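You operate a simulated robot arm through the tools that you are given. There is no shell and no other tool.

The job below is to be done with a simulated robot arm. You get a single attempt, and the scene is never put back.

JOB
Free the vacuum's filter, then test-run the vacuum at the LOW setting.
Fine: Switch it on first; four pushes on the filter lever; stop it after the run and leave it on. The FILTER lamp ends dark.

The check looks at the end state, three seconds after you hand in, the way a careful person would. Anything else that was tipped, shoved, dropped, spilled or broken makes it a failure.

ROBOT AND FRAMES
A 6-joint arm with a fingered hand, fixed in place. Base frame: the origin is at the foot of the arm, x ahead of it, y to its left, z up. Units: m, degrees, N and s.
It reaches about 1.346 m from its shoulder. Its first joint turns from -149.0 to 149.0 degrees. Payload 3.5 kg.
The TCP is the grasp point between the finger pads, 0.026 m short of the fingertips. In the tool frame z runs along the fingers and y along their closing line. The gripper opens to 0.132 m. The gripper's body begins 0.073 m behind the TCP. The gripper is a hand of 4 fingers: y runs from the thumb to the fingers, the wrist lies at [0, 0, -0.234] in the tool frame, and closing takes about 1.5 s.
Orientation is told as [roll, pitch, yaw] about the base's x, y, z axes, in that order, counted from this pose: with the fingers straight down and closing along the base's y, the tool's x points along the base's -x, its y along +y and its z along -z.

CONTROLS
- The arm moves only by the tool servo_tool. Its arguments are lists of equal length, an entry for each row: "dr": the turn, a rotation vector about the tool's x, y, z in units of 60 degrees (1.0 is 60 degrees), a list of three; "xyz": the shift along the tool's x, y, z in units of 150 mm (1.0 is 150 mm), a list of three. In form: {"dr": [[ax, ay, az], ...], "xyz": [[dx, dy, dz], ...]}. A call has 1 to 20 rows; each row is the pose to reach, as a shift and turn from the pose commanded when the call began, along the tool's axes at that moment. "fingers" is the finger opening in m, from 0 to 0.132, set as the call begins (left out, the last holds). A call with a number of a shift or a turn outside -1 to 1 is refused whole. Rows are played at 5 a second. More than 0.05 m and 8.6 degrees between two rows, or a gripper value outside its range, and nothing of the call is played. A pose out of reach is approached as far as the arm can. The call stops where the force on the tool passes 50 N (or 10 N more than at its start, if that is more) or the arm is blocked; 0.2 s more then pass. The fingers move at their own pace (about 0.072 m/s each) and stop on an object; they squeeze with about 27 N. The grip force told is the motor's: it shows also when the fingers shut on nothing. Time passes only in rows, and 0.2 s behind the last, so rows that repeat a pose let the fingers close. The reply holds the time, the measured pose of the TCP, the force on the tool along the base axes, the opening and the grip force, in the units named above and with some noise, with the torque about the TCP (base axes, N m) and any sound that the robot's microphone picked up.
- Cameras (640 x 400 px; columns grow to the right, rows downward): "scene" is fixed at [0.0485, -0.4995, 1.3995]; the picture's right is [-0.82, -0.57, 0.00], its down [-0.38, 0.56, -0.74] and it looks along [0.42, -0.61, -0.68] (base axes); focal length 317 px, centre (320, 200). "wrist" rides on the gripper at [0.068, 0.002, -0.097] in the tool frame; the picture's right is [-0.03, 1.00, 0.00], its down [-0.82, -0.02, -0.58] and it looks along [-0.58, -0.01, 0.82] (tool axes); focal length 270 px, centre (320, 200). There is no depth. A picture from a camera that has moved, and an enlarged one, comes with that camera's place and axes in the base frame and with its lens.
- capture(camera): a new picture of that camera. The clock stands still meanwhile.
- slide_trunk(by): slides the trunk up (or, below 0, down) by that many m; the arm rides with it, the base frame stays. It gives what a move gives, with no picture.
- set_fingers(finger1, finger2, finger3, thumb_bend): sets how far each is bent, from 0 (flat) to 100 (curled in); at 30 the hand is open as for a grip, at 70 the pads meet at the TCP. One left out holds its place. A second passes; each finger stops where it meets its share of the squeeze, and holds until it gets a number again. A gripper value or a shape takes the hand back. It gives what a move gives, with no picture; readings hold the bend of each and the force on the fingers (four entries, about 0 where the hand has none), thumb and palm.
- grasp_type(shape): the hand has 4 fingers and takes this shape, open, in about a second: jaw (thumb against the fingers, like two jaws); tri (thumb and two fingers); tip (a fingertip pinch); poke (one finger out to press); point (the index stretched); flat (the hand flat); cup (the hand cupped); fist (a fist). The gripper value then closes the fingers along that shape, each until it touches; the sizes above hold for jaw. It gives what a move gives, with no picture.
- close_up(camera, box): a new picture of the part [left, top, right, bottom] of that camera's present view, enlarged. The clock stands still meanwhile.
- close_job(): hands the job in; it is judged then, once.

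Places have to be worked out from the pictures, the camera data and where the tool is seen. Open the gripper and draw the arm clear of the work before you hand the job in, unless the task says otherwise.

The tools are called after ">>>" as name(argument=value, ...) on one line, values as JSON. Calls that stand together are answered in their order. servo_tool: Moves the arm, as the interface text tells. Its arguments: {"type":"object","properties":{"dr":{"type":"array"},"xyz":{"type":"array"},"fingers":{"type":"number"}},"required":["dr","xyz"]} The other tools are called the same way: slide_trunk (by) slides the trunk up or down; grasp_type (shape) gives the hand a shape; set_fingers (finger1, finger2, finger3, thumb_bend) moves the fingers one by one; capture (camera) takes a picture; close_up (camera, box) takes an enlarged picture of a part of a camera's view; close_job () hands the job in.

At the start:

```text
time: 0.0
eef_pos: [0.4451, -0.6628, 1.0555]
orientation: [0.1, 0.0, 0.1]
wrist_force: [-0.4, -0.5, 0.5]
wrist_torque: [0.0, 0.03, -0.01]
gripper_width: 0.132
grip_force: 0.1
shape: jaw
bend: [30.0, 30.0, 30.0, 30.0]
finger forces: [0.0, 0.1, 0.1, 0.1, 0.0, 0.0]
trunk travel left (down, up): [-0.954, 0.016]
```

scene: 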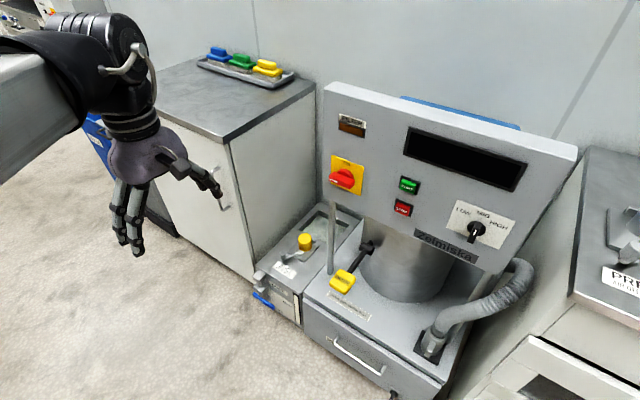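
wrist: 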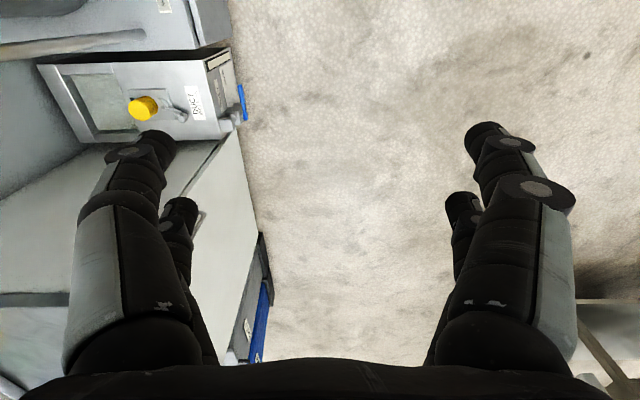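

I start by taking close looks at the panel and the lower parts to read the labels and find the controls.

>>> close_up(camera="scene", box=[310, 80, 580, 250])

>>> close_up(camera="scene", box=[230, 190, 550, 400])

>>> close_up(camera="scene", box=[310, 100, 430, 230])

```text
2.35 times, centred on (445, 165) of scene
camera zoom: at [0.0485, -0.4995, 1.3995], right [-0.82, -0.57, 0.0], down [-0.38, 0.56, -0.74], along [0.42, -0.61, -0.68], focal length 747 px, centre (26, 282)
```

zoom: 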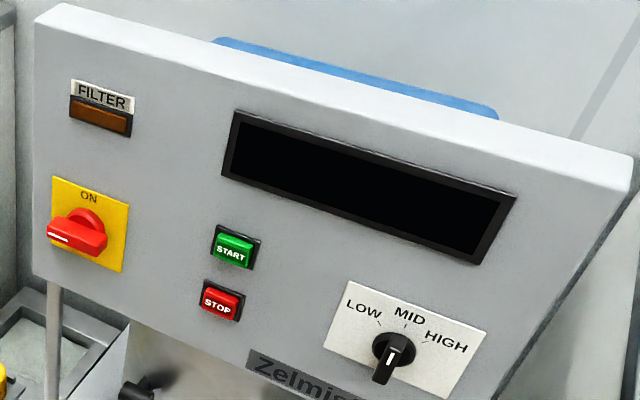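

```text
1.90 times, centred on (390, 295) of scene
camera zoom: at [0.0485, -0.4995, 1.3995], right [-0.82, -0.57, 0.0], down [-0.38, 0.56, -0.74], along [0.42, -0.61, -0.68], focal length 604 px, centre (187, 19)
```

zoom: 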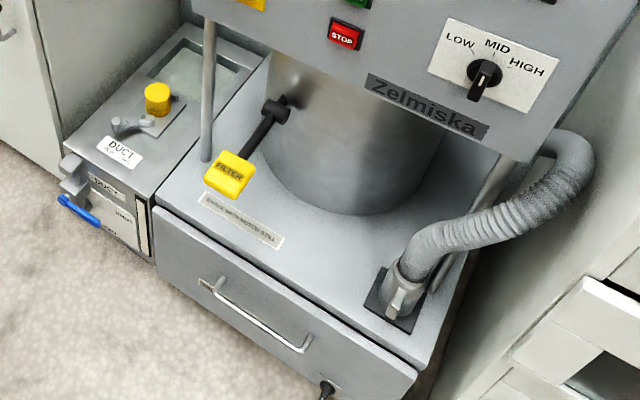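

```text
3.08 times, centred on (370, 165) of scene
camera zoom: at [0.0485, -0.4995, 1.3995], right [-0.82, -0.57, 0.0], down [-0.38, 0.56, -0.74], along [0.42, -0.61, -0.68], focal length 976 px, centre (166, 308)
```

zoom: 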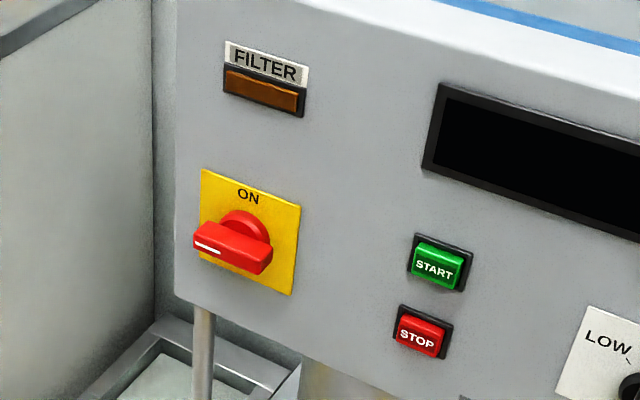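

I zoom in on the small label beneath the filter lever, the selector and the other labels.

>>> close_up(camera="scene", box=[310, 270, 390, 330])

>>> close_up(camera="scene", box=[440, 190, 530, 260])

>>> close_up(camera="scene", box=[310, 220, 400, 300])

>>> close_up(camera="scene", box=[245, 225, 325, 330])

```text
6.67 times, centred on (350, 300) of scene
camera zoom: at [0.0485, -0.4995, 1.3995], right [-0.82, -0.57, 0.0], down [-0.38, 0.56, -0.74], along [0.42, -0.61, -0.68], focal length 2116 px, centre (120, -467)
```

zoom: 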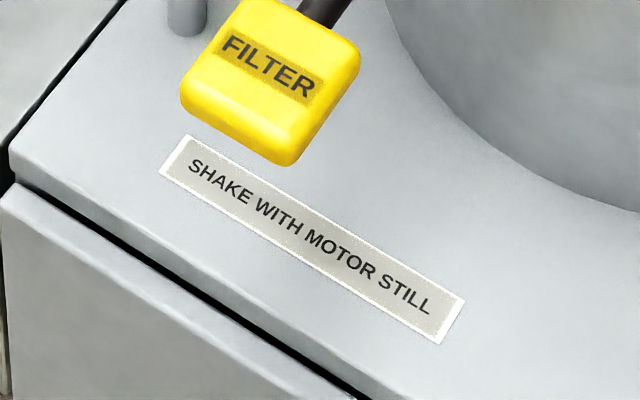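

```text
5.71 times, centred on (485, 225) of scene
camera zoom: at [0.0485, -0.4995, 1.3995], right [-0.82, -0.57, 0.0], down [-0.38, 0.56, -0.74], along [0.42, -0.61, -0.68], focal length 1813 px, centre (-623, 57)
```

zoom: 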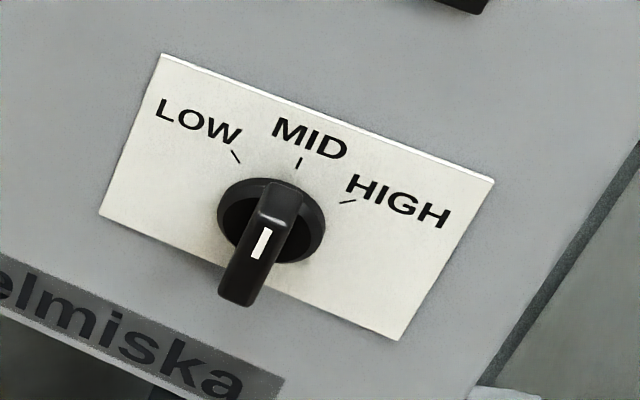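

```text
5.00 times, centred on (355, 260) of scene
camera zoom: at [0.0485, -0.4995, 1.3995], right [-0.82, -0.57, 0.0], down [-0.38, 0.56, -0.74], along [0.42, -0.61, -0.68], focal length 1587 px, centre (145, -100)
```

zoom: 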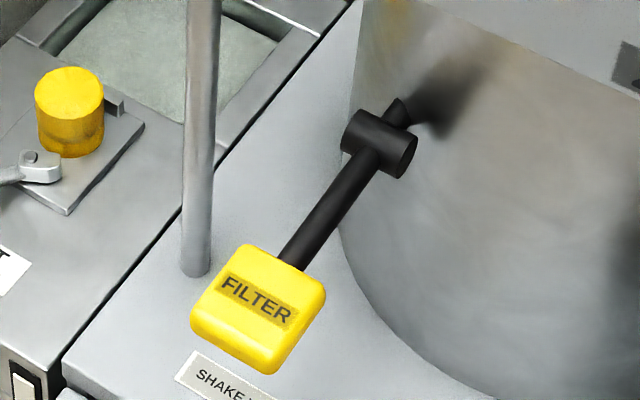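

```text
3.81 times, centred on (285, 278) of scene
camera zoom: at [0.0485, -0.4995, 1.3995], right [-0.82, -0.57, 0.0], down [-0.38, 0.56, -0.74], along [0.42, -0.61, -0.68], focal length 1209 px, centre (453, -95)
```

zoom: 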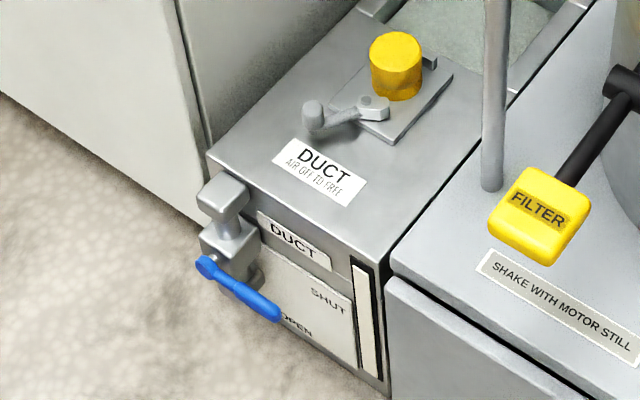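

The panel looks vertical and faces +y, with the main switch pointing left (off), the selector pointing straight down, and the FILTER lever below. I turn the hand so that the fingers point to −y with the wrist camera above, first half of the 120° turn.

>>> servo_tool(dr=[[0.072, 0.072, -0.072], [0.144, 0.144, -0.144], [0.216, 0.216, -0.216], [0.289, 0.289, -0.289], [0.361, 0.361, -0.361], [0.433, 0.433, -0.433], [0.505, 0.505, -0.505], [0.577, 0.577, -0.577]], xyz=[[0, 0, 0], [0, 0, 0], [0, 0, 0], [0, 0, 0], [0, 0, 0], [0, 0, 0], [0, 0, 0], [0, 0, 0]])

```text
time: 1.8
eef_pos: [0.4433, -0.6618, 1.1329]
orientation: [-26.5, 41.9, 26.6]
wrist_force: [-0.6, 0.4, -0.3]
wrist_torque: [0.01, 0.0, -0.01]
gripper_width: 0.132
grip_force: 0.0
shape: jaw
bend: [30.0, 30.0, 30.0, 30.0]
finger forces: [0.0, 0.0, 0.0, 0.0, 0.0, 0.0]
out of reach, approached as far as the arm can: row 2, 3, 4, 5, 6, 7, 8
trunk travel left (down, up): [-0.954, 0.016]
```

The orientation was reached but the arm could not hold the height (shoulder too high above the target). I lower the trunk by 0.25 m so that the arm has a better posture.

>>> slide_trunk(by=-0.25)

>>> capture(camera="scene")

>>> capture(camera="wrist")

```text
time: 4.4
eef_pos: [0.4437, -0.6638, 0.8823]
orientation: [-26.4, 41.7, 26.7]
wrist_force: [0.0, -1.1, -0.4]
wrist_torque: [0.0, 0.01, 0.01]
gripper_width: 0.1318
grip_force: 0.1
shape: jaw
bend: [30.0, 30.0, 30.0, 30.0]
finger forces: [0.0, 0.1, 0.1, 0.1, 0.1, 0.0]
trunk travel left (down, up): [-0.704, 0.266]
```

```text
taken
```

scene: 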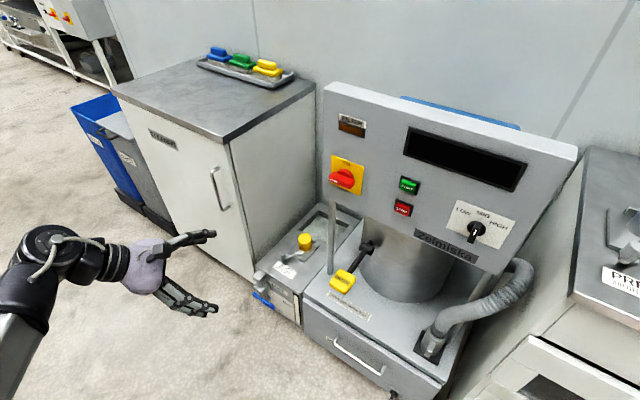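

```text
taken
camera wrist: at [0.4303, -0.6201, 0.9918], right [-0.65, 0.68, -0.35], down [0.75, 0.64, -0.15], along [0.12, -0.36, -0.92], focal length 270 px, centre (320, 200)
```

wrist: 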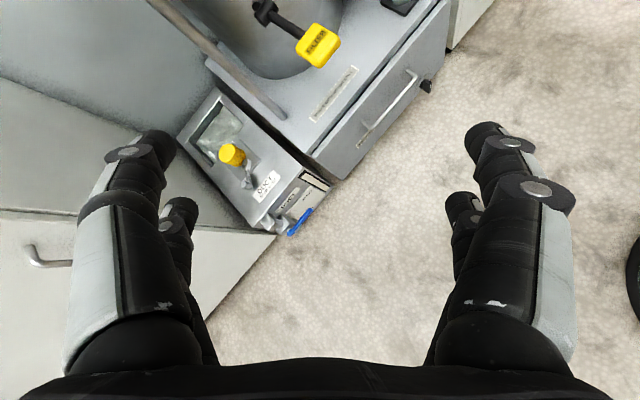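

The lever paddle triangulates to about (0.29, −0.957, 0.61). I do the second half of the turn so the fingers point to −y and the camera sees the panel.

>>> servo_tool(dr=[[0.072, 0.072, -0.072], [0.144, 0.144, -0.144], [0.216, 0.216, -0.216], [0.289, 0.289, -0.289], [0.361, 0.361, -0.361], [0.433, 0.433, -0.433], [0.505, 0.505, -0.505], [0.577, 0.577, -0.577]], xyz=[[0, 0, 0], [0, 0, 0], [0, 0, 0], [0, 0, 0], [0, 0, 0], [0, 0, 0], [0, 0, 0], [0, 0, 0]])

>>> capture(camera="wrist")

>>> capture(camera="scene")

```text
time: 6.2
eef_pos: [0.4474, -0.6591, 1.0502]
orientation: [-119.6, 84.5, -30.2]
wrist_force: [0.6, -0.8, -0.2]
wrist_torque: [-0.02, -0.03, -0.02]
gripper_width: 0.1318
grip_force: 0.0
shape: jaw
bend: [30.0, 30.0, 30.0, 30.0]
finger forces: [0.0, 0.0, 0.0, 0.1, 0.1, 0.0]
out of reach, approached as far as the arm can: row 1, 2, 3, 4, 5, 6, 7, 8
trunk travel left (down, up): [-0.704, 0.266]
```

```text
taken
camera wrist: at [0.4414, -0.5594, 1.1126], right [-0.99, 0.01, -0.11], down [0.09, 0.54, -0.84], along [0.05, -0.84, -0.54], focal length 270 px, centre (320, 200)
```

wrist: 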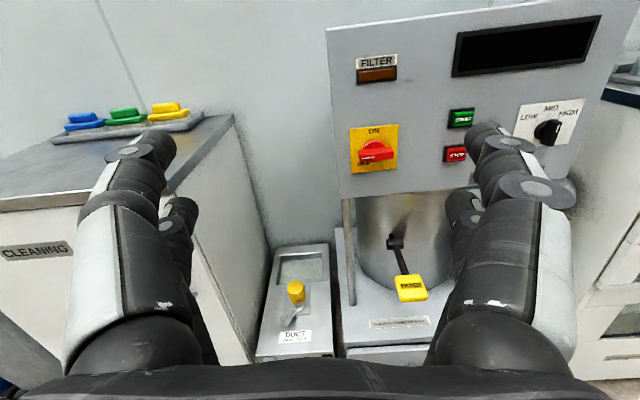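

```text
taken
```

scene: 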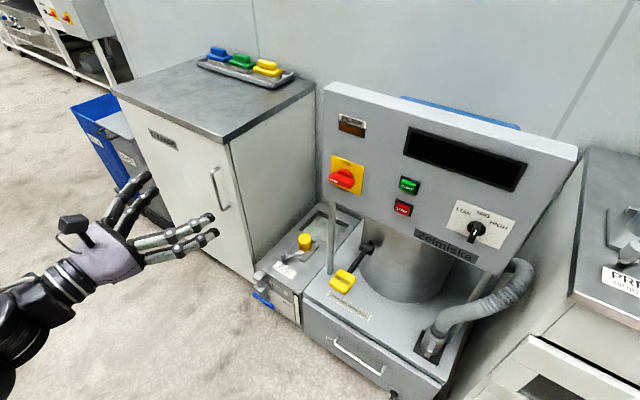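

The hand now faces the panel; START triangulates to about (0.195, −1.056, 0.945) and the switch to about (0.355, −1.054, 0.90). I zoom into the wrist view to read the switch, dial and lever.

>>> close_up(camera="wrist", box=[330, 40, 490, 190])

>>> close_up(camera="wrist", box=[500, 90, 600, 160])

>>> close_up(camera="wrist", box=[330, 190, 460, 350])

```text
2.67 times, centred on (410, 115) of wrist
camera zoom: at [0.4414, -0.5594, 1.1126], right [-0.99, 0.01, -0.11], down [0.09, 0.54, -0.84], along [0.05, -0.84, -0.54], focal length 721 px, centre (80, 427)
```

zoom: 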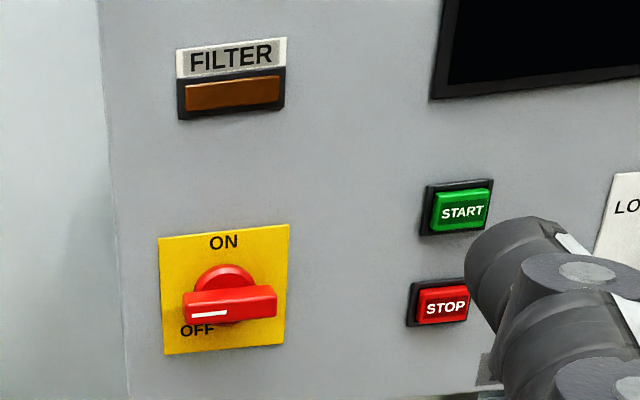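

```text
5.71 times, centred on (550, 125) of wrist
camera zoom: at [0.4414, -0.5594, 1.1126], right [-0.99, 0.01, -0.11], down [0.09, 0.54, -0.84], along [0.05, -0.84, -0.54], focal length 1544 px, centre (-994, 629)
```

zoom: 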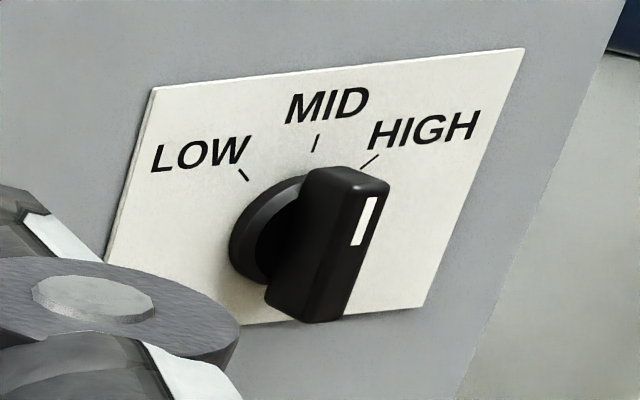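

```text
2.50 times, centred on (395, 270) of wrist
camera zoom: at [0.4414, -0.5594, 1.1126], right [-0.99, 0.01, -0.11], down [0.09, 0.54, -0.84], along [0.05, -0.84, -0.54], focal length 676 px, centre (132, 25)
```

zoom: 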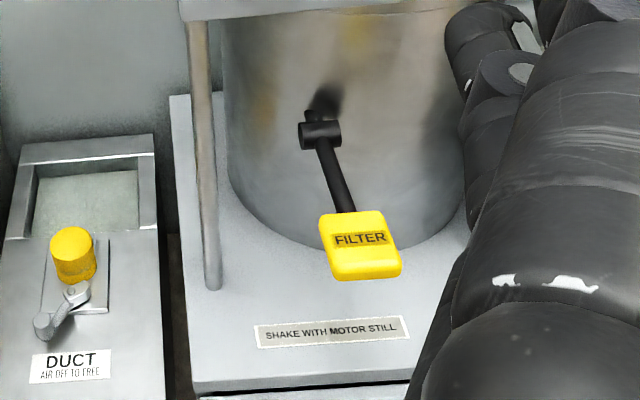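

The dial points to MID and the main switch to OFF (mark at 9 o'clock, ON at the top). The arm again ended higher than commanded, so I lower the trunk more and re-issue a hold to see what pose the arm takes.

>>> slide_trunk(by=-0.25)

>>> servo_tool(dr=[[0, 0, 0], [0, 0, 0]], xyz=[[0, 0, 0], [0, 0, 0]])

```text
time: 8.8
eef_pos: [0.4472, -0.6601, 0.8004]
orientation: [-118.4, 84.5, -29.1]
wrist_force: [-0.4, 0.1, -0.3]
wrist_torque: [0.02, -0.01, -0.01]
gripper_width: 0.132
grip_force: 0.2
shape: jaw
bend: [30.0, 30.0, 30.0, 30.0]
finger forces: [0.1, 0.0, 0.1, 0.0, 0.1, 0.1]
trunk travel left (down, up): [-0.454, 0.516]
```

```text
time: 9.4
eef_pos: [0.4479, -0.6592, 0.7986]
orientation: [-118.3, 84.5, -29.0]
wrist_force: [-0.6, -0.1, 0.0]
wrist_torque: [-0.03, 0.01, 0.01]
gripper_width: 0.1324
grip_force: 0.1
shape: jaw
bend: [30.0, 30.0, 30.0, 30.0]
finger forces: [0.0, 0.0, 0.1, 0.1, 0.0, 0.1]
trunk travel left (down, up): [-0.454, 0.516]
```

The commanded pose now equals the measured one, with a small roll left over. I correct the orientation (0.7°, −2.6°, −4.8°) and raise the hand 0.1 m, then take the poke shape.

>>> servo_tool(dr=[[0.006, -0.022, -0.04], [0.0116, -0.0438, -0.0803], [0.0116, -0.0438, -0.0803]], xyz=[[0.3, 0, 0], [0.6, 0, 0], [0.667, 0, 0]])

>>> grasp_type(shape="poke")

>>> capture(camera="wrist")

>>> capture(camera="scene")

```text
time: 10.2
eef_pos: [0.4336, -0.658, 0.804]
orientation: [-139.0, 85.0, -48.5]
wrist_force: [0.4, 0.6, 0.4]
wrist_torque: [0.03, 0.0, 0.0]
gripper_width: 0.1319
grip_force: 0.1
shape: jaw
bend: [30.0, 30.0, 30.0, 30.0]
finger forces: [0.0, 0.1, 0.1, 0.1, 0.0, 0.1]
out of reach, approached as far as the arm can: row 1, 2, 3
trunk travel left (down, up): [-0.454, 0.516]
```

```text
time: 11.1
eef_pos: [0.4323, -0.658, 0.8048]
orientation: [-138.9, 85.0, -48.2]
wrist_force: [0.2, -0.7, -0.3]
wrist_torque: [0.02, 0.01, -0.02]
gripper_width: 0.0
grip_force: 0.0
shape: poke
bend: [100.0, 100.0, 100.0, 34.0]
finger forces: [0.0, 0.0, 0.1, 0.1, 0.0, 0.1]
trunk travel left (down, up): [-0.454, 0.516]
```

```text
taken
camera wrist: at [0.4266, -0.5568, 0.8653], right [-1.0, -0.02, -0.08], down [0.06, 0.52, -0.85], along [0.06, -0.85, -0.52], focal length 270 px, centre (320, 200)
```

wrist: 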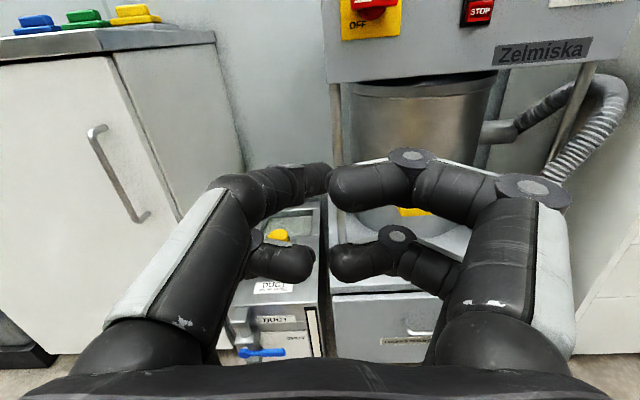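

```text
taken
```

scene: 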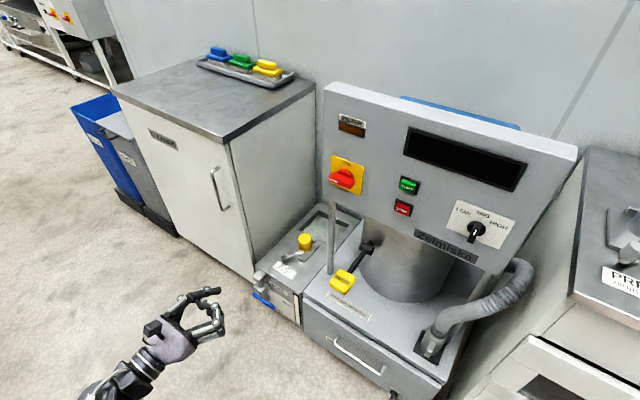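

The arm did not rise, so its posture here is limited; and all digits look curled in this shape. I look at the hand closely before going on.

>>> close_up(camera="scene", box=[70, 270, 250, 400])

>>> grasp_type(shape="point")

>>> close_up(camera="scene", box=[70, 270, 250, 400])

>>> capture(camera="wrist")

```text
3.08 times, centred on (160, 335) of scene
camera zoom: at [0.0485, -0.4995, 1.3995], right [-0.82, -0.57, 0.0], down [-0.38, 0.56, -0.74], along [0.42, -0.61, -0.68], focal length 976 px, centre (812, -215)
```

zoom: 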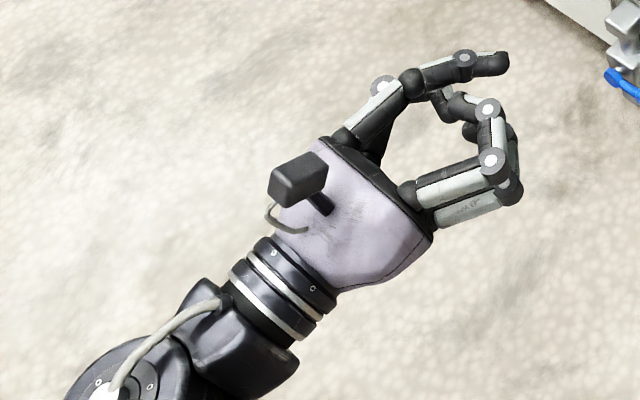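

```text
time: 12.0
eef_pos: [0.4333, -0.6586, 0.8051]
orientation: [-138.9, 85.0, -48.2]
wrist_force: [0.5, 0.3, -0.7]
wrist_torque: [-0.02, -0.04, -0.02]
gripper_width: 0.0
grip_force: 0.1
shape: point
bend: [24.0, 99.0, 100.0, 39.0]
finger forces: [0.0, 0.0, 0.0, 0.1, 0.0, 0.0]
trunk travel left (down, up): [-0.454, 0.516]
```

```text
3.08 times, centred on (160, 335) of scene
camera zoom: at [0.0485, -0.4995, 1.3995], right [-0.82, -0.57, 0.0], down [-0.38, 0.56, -0.74], along [0.42, -0.61, -0.68], focal length 976 px, centre (812, -215)
```

zoom: 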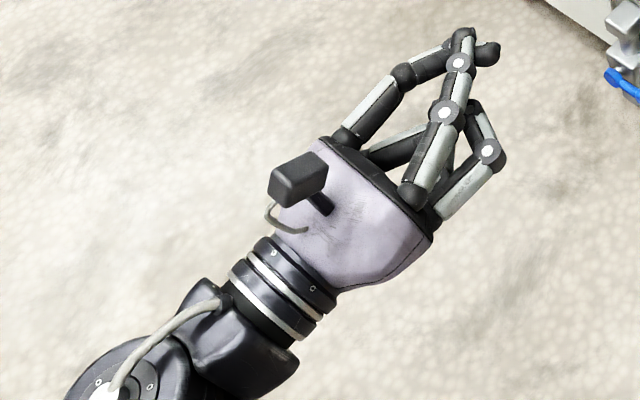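

```text
taken
camera wrist: at [0.4266, -0.5568, 0.8653], right [-1.0, -0.02, -0.08], down [0.06, 0.52, -0.85], along [0.06, -0.85, -0.52], focal length 270 px, centre (320, 200)
```

wrist: 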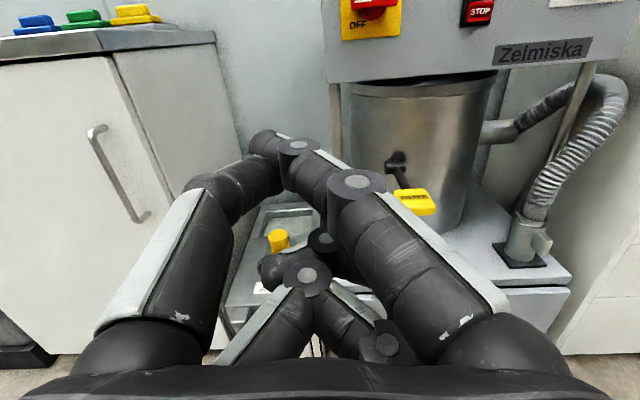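

Each side carries two digits, and "point" crosses index and thumb. I try the "tip" pinch shape, which should also serve for knobs, and look at it.

>>> grasp_type(shape="tip")

>>> close_up(camera="scene", box=[70, 270, 250, 400])

>>> capture(camera="wrist")

```text
time: 12.9
eef_pos: [0.4317, -0.6584, 0.8038]
orientation: [-138.9, 85.1, -48.2]
wrist_force: [-0.6, 0.0, 0.4]
wrist_torque: [-0.03, -0.03, 0.0]
gripper_width: 0.1321
grip_force: 0.0
shape: tip
bend: [30.0, 30.0, 30.0, 30.0]
finger forces: [0.0, 0.0, 0.1, 0.1, 0.0, 0.0]
trunk travel left (down, up): [-0.454, 0.516]
```

```text
3.08 times, centred on (160, 335) of scene
camera zoom: at [0.0485, -0.4995, 1.3995], right [-0.82, -0.57, 0.0], down [-0.38, 0.56, -0.74], along [0.42, -0.61, -0.68], focal length 976 px, centre (812, -215)
```

zoom: 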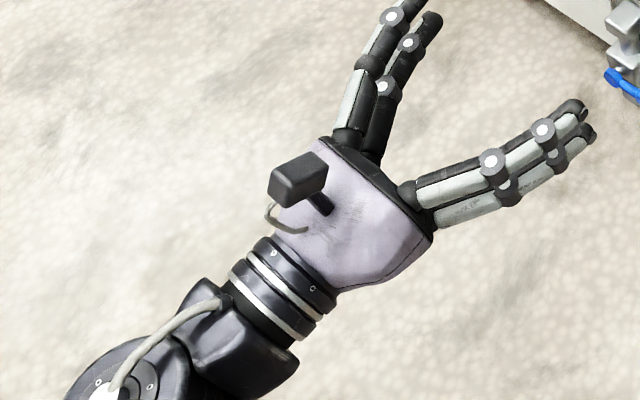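

```text
taken
camera wrist: at [0.4266, -0.5568, 0.8653], right [-1.0, -0.02, -0.08], down [0.06, 0.52, -0.85], along [0.06, -0.85, -0.52], focal length 270 px, centre (320, 200)
```

wrist: 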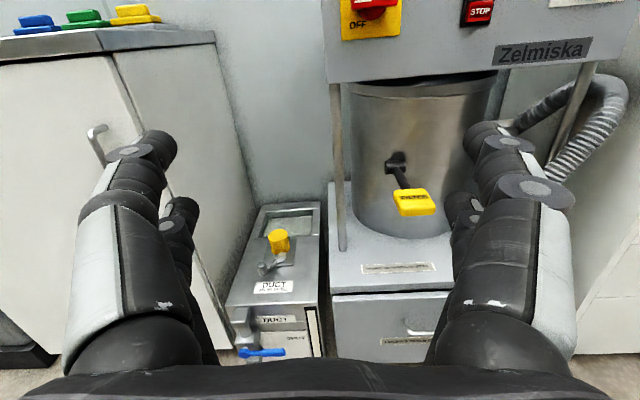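

"Tip" open looks like the jaw; I close it fully to see what the fingertip cluster looks like.

>>> servo_tool(dr=[[0, 0, 0], [0, 0, 0], [0, 0, 0], [0, 0, 0], [0, 0, 0], [0, 0, 0], [0, 0, 0], [0, 0, 0]], xyz=[[0, 0, 0], [0, 0, 0], [0, 0, 0], [0, 0, 0], [0, 0, 0], [0, 0, 0], [0, 0, 0], [0, 0, 0]], fingers=0.0)

>>> close_up(camera="scene", box=[70, 270, 250, 400])

>>> capture(camera="wrist")

```text
time: 14.7
eef_pos: [0.4332, -0.6578, 0.8039]
orientation: [-138.9, 85.1, -48.2]
wrist_force: [-0.3, 0.3, 0.0]
wrist_torque: [-0.02, 0.01, -0.02]
gripper_width: 0.0
grip_force: 26.8
shape: tip
bend: [62.0, 63.0, 63.0, 70.0]
finger forces: [0.0, 0.0, 0.1, 0.1, 0.0, 0.0]
trunk travel left (down, up): [-0.454, 0.516]
```

```text
3.08 times, centred on (160, 335) of scene
camera zoom: at [0.0485, -0.4995, 1.3995], right [-0.82, -0.57, 0.0], down [-0.38, 0.56, -0.74], along [0.42, -0.61, -0.68], focal length 976 px, centre (812, -215)
```

zoom: 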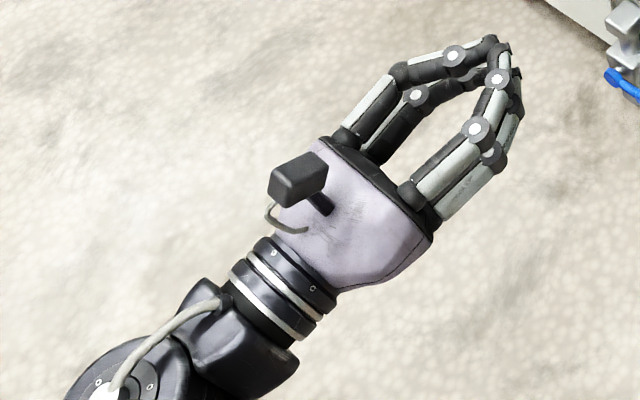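

```text
taken
camera wrist: at [0.4266, -0.5568, 0.8653], right [-1.0, -0.02, -0.08], down [0.06, 0.52, -0.85], along [0.06, -0.85, -0.52], focal length 270 px, centre (320, 200)
```

wrist: 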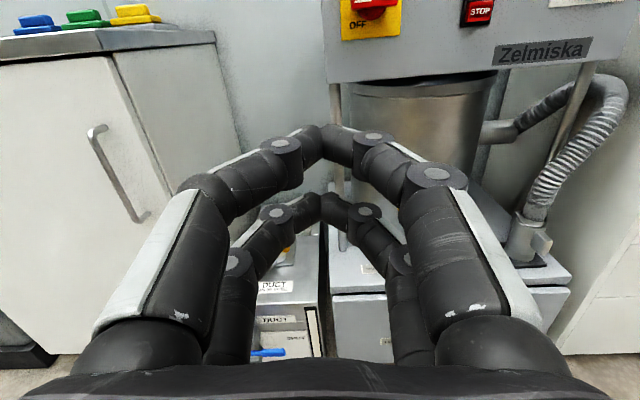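

Closed, the tips form two pairs about ±0.019 m apart along tool x – good for gripping bar knobs. I test the reach by moving 0.1 m forward (−y) at this orientation, still far from the panel.

>>> servo_tool(dr=[[0, 0, 0], [0, 0, 0], [0, 0, 0], [0, 0, 0]], xyz=[[0, 0, 0.17], [0, 0, 0.33], [0, 0, 0.5], [0, 0, 0.667]])

```text
time: 15.7
eef_pos: [0.4346, -0.757, 0.8038]
orientation: [-140.6, 84.9, -50.1]
wrist_force: [0.3, 0.4, -0.5]
wrist_torque: [0.0, -0.01, 0.03]
gripper_width: 0.0
grip_force: 26.8
shape: tip
bend: [62.0, 63.0, 63.0, 70.0]
finger forces: [0.1, 0.0, 0.0, 0.0, 0.0, 0.0]
out of reach, approached as far as the arm can: row 3, 4
trunk travel left (down, up): [-0.454, 0.516]
```

It moved forward fine. Now I test whether the small pitch/roll error can be corrected here while going down slightly.

>>> servo_tool(dr=[[0, -0.03, -0.03], [0, -0.063, -0.055], [0, -0.063, -0.055]], xyz=[[-0.1, 0, 0], [-0.2, 0, 0], [-0.333, 0, 0]])

```text
time: 16.5
eef_pos: [0.4348, -0.7576, 0.8033]
orientation: [-140.1, 85.6, -49.4]
wrist_force: [0.0, -0.3, -0.4]
wrist_torque: [-0.01, -0.01, 0.03]
gripper_width: 0.0003
grip_force: 27.1
shape: tip
bend: [62.0, 63.0, 63.0, 70.0]
finger forces: [0.1, 0.0, 0.1, 0.0, 0.0, 0.1]
out of reach, approached as far as the arm can: row 1, 2, 3
trunk travel left (down, up): [-0.454, 0.516]
```

Nothing moved, so a joint is at its limit. I test a pure upward shift and a pure x shift to learn which directions are free.

>>> servo_tool(dr=[[0, 0, 0], [0, 0, 0]], xyz=[[0.15, 0, 0], [0.3, 0, 0]])

>>> servo_tool(dr=[[0, 0, 0], [0, 0, 0], [0, 0, 0]], xyz=[[0, 0.2, 0], [0, 0.4, 0], [0, 0.6, 0]])

```text
time: 17.1
eef_pos: [0.4372, -0.7573, 0.8027]
orientation: [-140.3, 85.5, -49.4]
wrist_force: [-0.2, 0.0, 0.8]
wrist_torque: [-0.02, -0.05, 0.0]
gripper_width: 0.0
grip_force: 26.5
shape: tip
bend: [62.0, 63.0, 63.0, 70.0]
finger forces: [0.0, 0.1, 0.1, 0.0, 0.0, 0.1]
out of reach, approached as far as the arm can: row 1, 2
trunk travel left (down, up): [-0.454, 0.516]
```

```text
time: 17.9
eef_pos: [0.3458, -0.7605, 0.8012]
orientation: [-138.7, 85.8, -47.8]
wrist_force: [-0.3, -0.2, 0.7]
wrist_torque: [0.01, 0.04, -0.02]
gripper_width: 0.0001
grip_force: 26.5
shape: tip
bend: [62.0, 63.0, 63.0, 70.0]
finger forces: [0.1, 0.0, 0.0, 0.1, 0.0, 0.0]
out of reach, approached as far as the arm can: row 2, 3
trunk travel left (down, up): [-0.454, 0.516]
```

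Height did not change at all while x and y did: the wrist height is constant relative to the trunk (about 1.289 m at start, now 0.789), so z is set by the trunk only. I now correct the pitch/roll with the TCP lowered correspondingly, so the pose is reachable.

>>> servo_tool(dr=[[-0.0075, -0.026, -0.023], [-0.015, -0.0521, -0.0466], [-0.015, -0.0521, -0.0466]], xyz=[[-0.043, 0, 0], [-0.086, 0, 0], [-0.086, 0, 0]])

```text
time: 18.7
eef_pos: [0.3429, -0.7612, 0.8008]
orientation: [-144.8, 86.4, -54.2]
wrist_force: [-0.7, 0.5, -0.1]
wrist_torque: [-0.02, -0.01, 0.0]
gripper_width: 0.0
grip_force: 27.3
shape: tip
bend: [62.0, 63.0, 63.0, 70.0]
finger forces: [0.0, 0.0, 0.1, 0.0, 0.0, 0.0]
out of reach, approached as far as the arm can: row 1, 2, 3
trunk travel left (down, up): [-0.454, 0.516]
```

The residual error shrinks only slowly (roll 2.1°, pitch 2.9° left). I repeat the correction to see whether it converges.

>>> servo_tool(dr=[[-0.01, -0.049, -0.035], [-0.01, -0.049, -0.035], [-0.01, -0.049, -0.035], [-0.01, -0.049, -0.035], [-0.01, -0.049, -0.035], [-0.01, -0.049, -0.035]], xyz=[[-0.08, 0, 0], [-0.08, 0, 0], [-0.08, 0, 0], [-0.08, 0, 0], [-0.08, 0, 0], [-0.08, 0, 0]])

>>> capture(camera="scene")

>>> capture(camera="wrist")

```text
time: 20.1
eef_pos: [0.3429, -0.7625, 0.8023]
orientation: [-144.9, 86.4, -54.2]
wrist_force: [0.1, 0.4, 0.5]
wrist_torque: [-0.03, -0.02, 0.01]
gripper_width: 0.0
grip_force: 26.9
shape: tip
bend: [62.0, 63.0, 63.0, 70.0]
finger forces: [0.1, 0.0, 0.0, 0.0, 0.0, 0.1]
out of reach, approached as far as the arm can: row 1, 2, 3, 4, 5, 6
trunk travel left (down, up): [-0.454, 0.516]
```

```text
taken
```

scene: 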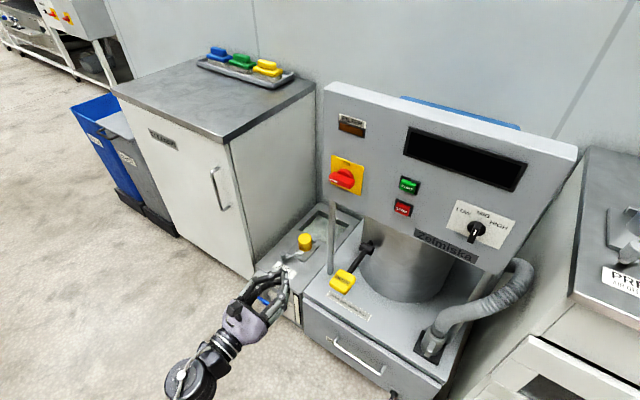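

```text
taken
camera wrist: at [0.3384, -0.6613, 0.8636], right [-1.0, -0.01, -0.06], down [0.05, 0.54, -0.84], along [0.04, -0.84, -0.53], focal length 270 px, centre (320, 200)
```

wrist: 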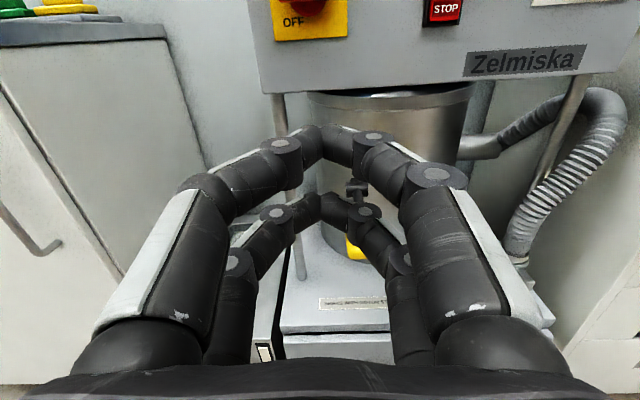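

It is stuck at 2.9° pitched up. I test pitching the hand down by 20° about the wrist point (TCP moves accordingly), which the wrist height allows.

>>> servo_tool(dr=[[0, -0.083, 0], [0, -0.167, 0], [0, -0.25, 0], [0, -0.333, 0]], xyz=[[-0.136, 0, -0.006], [-0.271, 0, -0.0237], [-0.404, 0, -0.053], [-0.534, 0, -0.094]])

```text
time: 21.1
eef_pos: [0.3629, -0.7402, 0.7823]
orientation: [-80.8, 79.4, 10.3]
wrist_force: [-0.1, -0.2, -0.5]
wrist_torque: [0.01, 0.01, 0.0]
gripper_width: 0.0
grip_force: 26.8
shape: tip
bend: [62.0, 63.0, 63.0, 70.0]
finger forces: [0.0, 0.1, 0.1, 0.1, 0.0, 0.0]
out of reach, approached as far as the arm can: row 1, 2, 3, 4
trunk travel left (down, up): [-0.454, 0.516]
```

Pitching is coupled with rolling, so the last wrist roll is at its limit with the camera up. Turning clockwise (camera to the right, then below) should be free; I turn the hand +80° about its axis towards tool x = −X in two calls.

>>> servo_tool(dr=[[0.0009, 0.0037, 0.1326], [0.0018, 0.0074, 0.2652], [0.0027, 0.0111, 0.3978], [0.0036, 0.0148, 0.5304], [0.0045, 0.0185, 0.663]], xyz=[[0.01, 0, 0], [0.02, 0, 0], [0.03, 0, 0], [0.045, 0, 0], [0.045, 0, 0]])

>>> servo_tool(dr=[[0.0009, 0.0037, 0.1326], [0.0018, 0.0074, 0.2652], [0.0027, 0.0111, 0.3978], [0.0036, 0.0148, 0.5304], [0.0045, 0.0185, 0.663]], xyz=[[0, 0, 0], [0, 0, 0], [0, 0, 0], [0, 0, 0], [0, 0, 0]])

```text
time: 22.3
eef_pos: [0.3576, -0.7444, 0.7862]
orientation: [-89.4, 39.6, 1.3]
wrist_force: [-0.4, -0.1, -0.5]
wrist_torque: [0.01, -0.02, -0.01]
gripper_width: 0.0
grip_force: 27.2
shape: tip
bend: [62.0, 63.0, 63.0, 70.0]
finger forces: [0.0, 0.0, 0.0, 0.0, 0.0, 0.1]
out of reach, approached as far as the arm can: row 4, 5
trunk travel left (down, up): [-0.454, 0.516]
```

```text
time: 23.5
eef_pos: [0.3601, -0.7435, 0.7873]
orientation: [-89.8, -0.1, 0.0]
wrist_force: [-0.2, -0.4, 0.2]
wrist_torque: [-0.03, -0.02, 0.0]
gripper_width: 0.0
grip_force: 26.3
shape: tip
bend: [62.0, 63.0, 63.0, 70.0]
finger forces: [0.0, 0.0, 0.0, 0.0, 0.0, 0.0]
trunk travel left (down, up): [-0.454, 0.516]
```

Orientation is now clean (fingers to −y, camera on the −x side, closing line vertical). I raise the trunk to bring the TCP to the switch height and look.

>>> slide_trunk(by=0.113)

>>> grasp_type(shape="jaw")

>>> capture(camera="wrist")

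>>> capture(camera="scene")

```text
time: 24.9
eef_pos: [0.3589, -0.7437, 0.9004]
orientation: [-89.8, 0.1, 0.0]
wrist_force: [0.5, 0.8, -0.5]
wrist_torque: [-0.01, -0.08, 0.01]
gripper_width: 0.0001
grip_force: 27.3
shape: tip
bend: [62.0, 63.0, 63.0, 70.0]
finger forces: [0.0, 0.0, 0.0, 0.1, 0.0, 0.1]
trunk travel left (down, up): [-0.567, 0.403]
```

```text
time: 25.8
eef_pos: [0.3605, -0.7443, 0.9022]
orientation: [-89.8, -0.1, 0.0]
wrist_force: [-1.0, 0.2, -0.9]
wrist_torque: [0.04, 0.0, -0.01]
gripper_width: 0.132
grip_force: 0.1
shape: jaw
bend: [30.0, 30.0, 30.0, 30.0]
finger forces: [0.0, 0.0, 0.0, 0.0, 0.1, 0.0]
trunk travel left (down, up): [-0.567, 0.403]
```

```text
taken
camera wrist: at [0.2904, -0.6473, 0.8991], right [0.03, 0.0, -1.0], down [0.82, 0.58, 0.02], along [0.58, -0.82, 0.01], focal length 270 px, centre (320, 200)
```

wrist: 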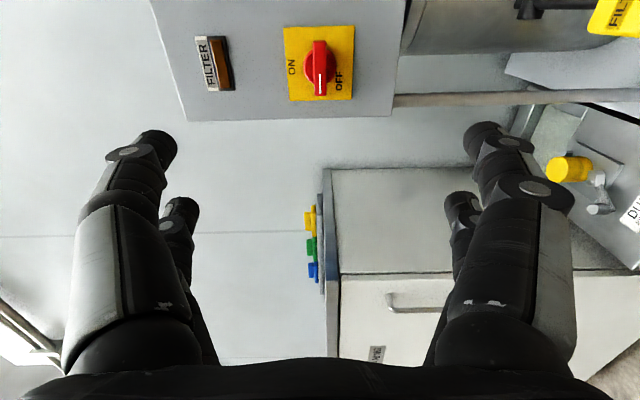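

```text
taken
```

scene: 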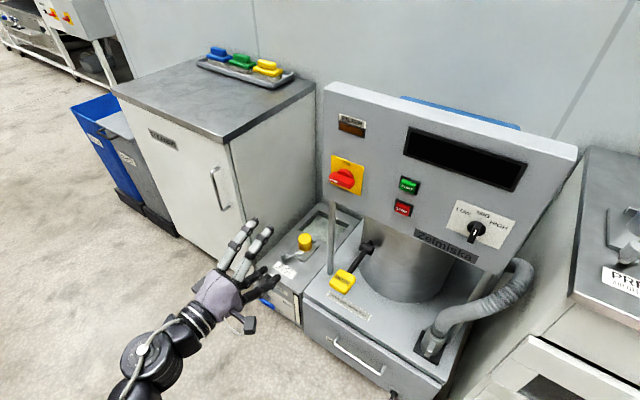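

The plate centre comes out at about (0.355, −1.063, 0.899) with the bar horizontal, 0.067 m long and ~0.02 m thick. I close to 0.06 m opening and approach in steps.

>>> servo_tool(dr=[[0, 0, 0], [0, 0, 0], [0, 0, 0], [0, 0, 0], [0, 0, 0]], xyz=[[0.01, 0, 0.2], [0.02, 0, 0.4], [0.03, 0, 0.6], [0.037, 0, 0.8], [0.037, 0, 1.0]], fingers=0.065)

>>> capture(camera="wrist")

>>> capture(camera="scene")

```text
time: 27.0
eef_pos: [0.351, -0.8946, 0.8999]
orientation: [-89.8, 0.1, 0.0]
wrist_force: [1.4, 0.2, 1.0]
wrist_torque: [0.02, 0.0, 0.02]
gripper_width: 0.0655
grip_force: 0.1
shape: jaw
bend: [73.0, 73.0, 73.0, 70.0]
finger forces: [0.0, 0.0, 0.1, 0.0, 0.0, 0.0]
trunk travel left (down, up): [-0.567, 0.403]
```

```text
taken
camera wrist: at [0.2832, -0.7974, 0.8988], right [0.03, 0.01, -1.0], down [0.82, 0.58, 0.02], along [0.58, -0.82, 0.01], focal length 270 px, centre (320, 200)
```

wrist: 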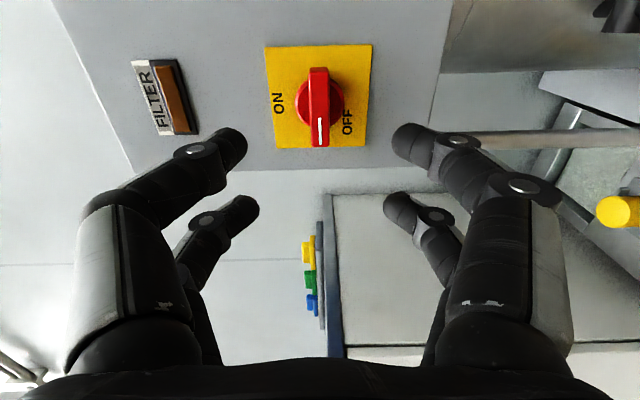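

```text
taken
```

scene: 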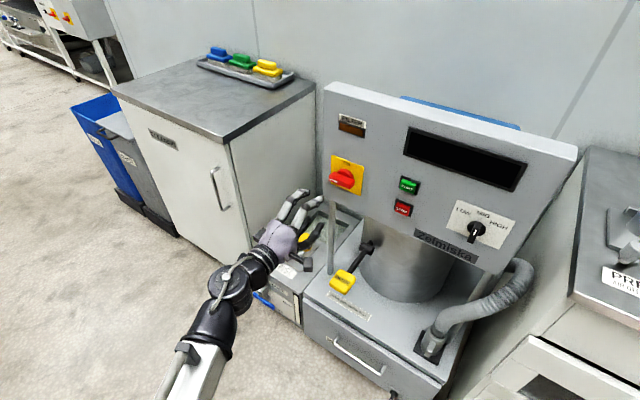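

The fingers straddle the bar symmetrically in z. I go forward 0.09 m (TCP y ≈ −0.985, tips still in front of the bar's face) and check again.

>>> servo_tool(dr=[[0, 0, 0], [0, 0, 0], [0, 0, 0], [0, 0, 0]], xyz=[[0, 0, 0.15], [0, 0, 0.3], [0, 0, 0.45], [0, 0, 0.6]])

>>> capture(camera="wrist")

>>> close_up(camera="scene", box=[230, 120, 430, 260])

```text
time: 28.0
eef_pos: [0.3517, -0.9837, 0.9003]
orientation: [-89.6, 0.0, 0.0]
wrist_force: [-0.2, 0.2, 0.1]
wrist_torque: [0.0, 0.04, -0.01]
gripper_width: 0.0657
grip_force: 0.1
shape: jaw
bend: [73.0, 73.0, 73.0, 70.0]
finger forces: [0.0, 0.0, 0.1, 0.0, 0.0, 0.0]
trunk travel left (down, up): [-0.567, 0.403]
```

```text
taken
camera wrist: at [0.2837, -0.8872, 0.8987], right [0.03, 0.01, -1.0], down [0.82, 0.58, 0.02], along [0.58, -0.82, 0.01], focal length 270 px, centre (320, 200)
```

wrist: 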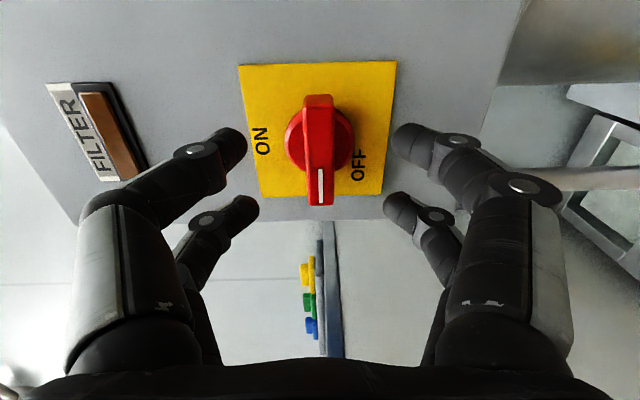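

```text
2.86 times, centred on (330, 190) of scene
camera zoom: at [0.0485, -0.4995, 1.3995], right [-0.82, -0.57, 0.0], down [-0.38, 0.56, -0.74], along [0.42, -0.61, -0.68], focal length 907 px, centre (291, 229)
```

zoom: 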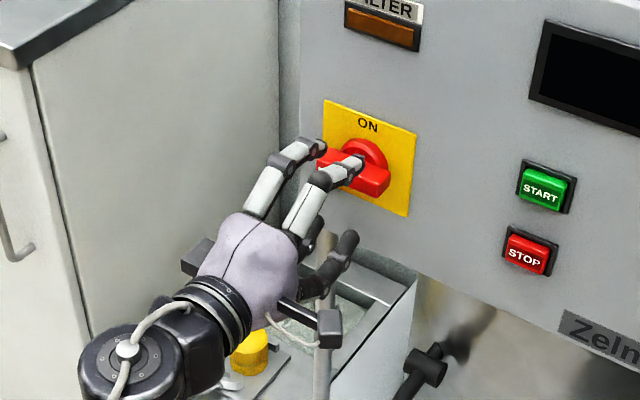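

The plate centre is about (0.352, −1.057, 0.899) and the fingers straddle the bar evenly. I advance 0.035 m so the tips overlap the bar but stay off the plate.

>>> servo_tool(dr=[[0, 0, 0], [0, 0, 0], [0, 0, 0]], xyz=[[0, 0, 0.1], [0, 0, 0.18], [0, 0, 0.235]])

>>> capture(camera="wrist")

>>> close_up(camera="scene", box=[270, 130, 390, 220])

```text
time: 28.8
eef_pos: [0.3526, -1.0188, 0.9005]
orientation: [-89.7, -0.1, 0.0]
wrist_force: [0.0, -0.2, 0.8]
wrist_torque: [-0.04, -0.01, 0.05]
gripper_width: 0.0655
grip_force: 0.2
shape: jaw
bend: [73.0, 73.0, 73.0, 70.0]
finger forces: [0.1, 0.0, 0.1, 0.0, 0.0, 0.1]
trunk travel left (down, up): [-0.567, 0.403]
```

```text
taken
camera wrist: at [0.2851, -0.9217, 0.899], right [0.03, 0.0, -1.0], down [0.82, 0.58, 0.02], along [0.58, -0.82, 0.01], focal length 270 px, centre (320, 200)
```

wrist: 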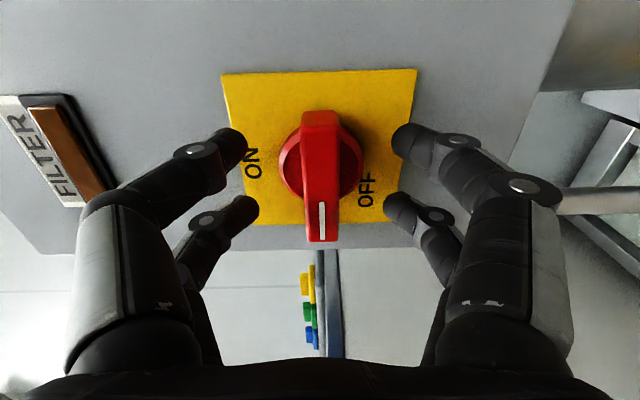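

```text
4.44 times, centred on (330, 175) of scene
camera zoom: at [0.0485, -0.4995, 1.3995], right [-0.82, -0.57, 0.0], down [-0.38, 0.56, -0.74], along [0.42, -0.61, -0.68], focal length 1410 px, centre (276, 311)
```

zoom: 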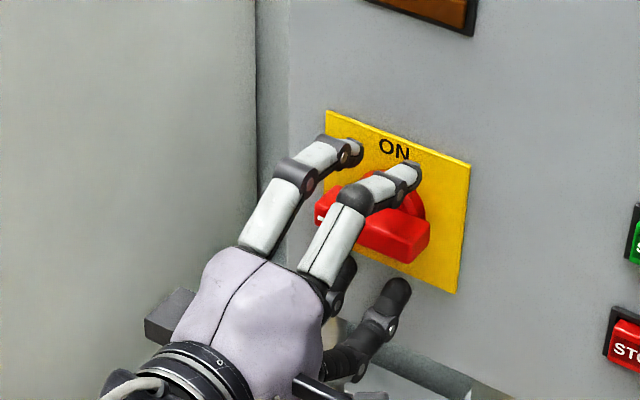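

The tips are now alongside the bar, still off the plate. I close the fingers on the bar.

>>> servo_tool(dr=[[0, 0, 0], [0, 0, 0], [0, 0, 0], [0, 0, 0], [0, 0, 0], [0, 0, 0]], xyz=[[0, 0, 0], [0, 0, 0], [0, 0, 0], [0, 0, 0], [0, 0, 0], [0, 0, 0]], fingers=0.0)

>>> capture(camera="wrist")

>>> close_up(camera="scene", box=[270, 130, 390, 220])

```text
time: 30.2
eef_pos: [0.3535, -1.0183, 0.9008]
orientation: [-89.8, 0.0, 0.0]
wrist_force: [-0.2, -5.7, 1.9]
wrist_torque: [-0.04, -0.02, -0.01]
gripper_width: 0.0114
grip_force: 27.7
shape: jaw
bend: [72.0, 72.0, 72.0, 70.0]
finger forces: [23.7, 23.6, 24.4, 0.0, 24.7, 0.1]
trunk travel left (down, up): [-0.567, 0.403]
```

```text
taken
camera wrist: at [0.285, -0.9219, 0.8988], right [0.03, 0.0, -1.0], down [0.82, 0.58, 0.02], along [0.58, -0.82, 0.01], focal length 270 px, centre (320, 200)
```

wrist: 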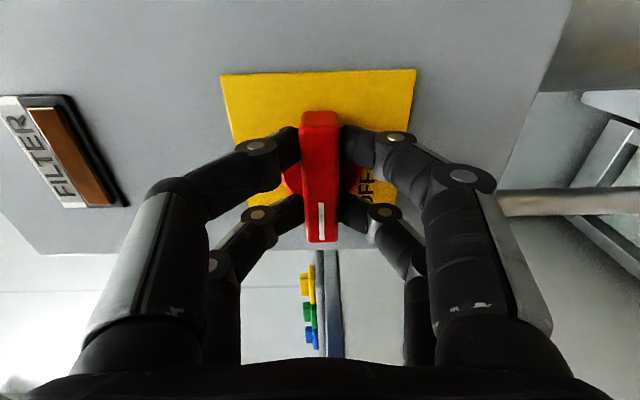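

```text
4.44 times, centred on (330, 175) of scene
camera zoom: at [0.0485, -0.4995, 1.3995], right [-0.82, -0.57, 0.0], down [-0.38, 0.56, -0.74], along [0.42, -0.61, -0.68], focal length 1410 px, centre (276, 311)
```

zoom: 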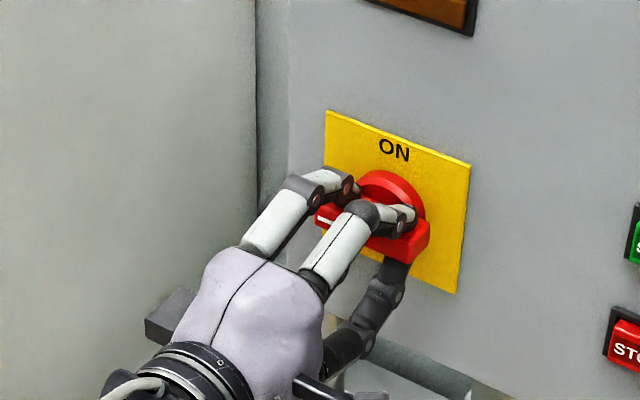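

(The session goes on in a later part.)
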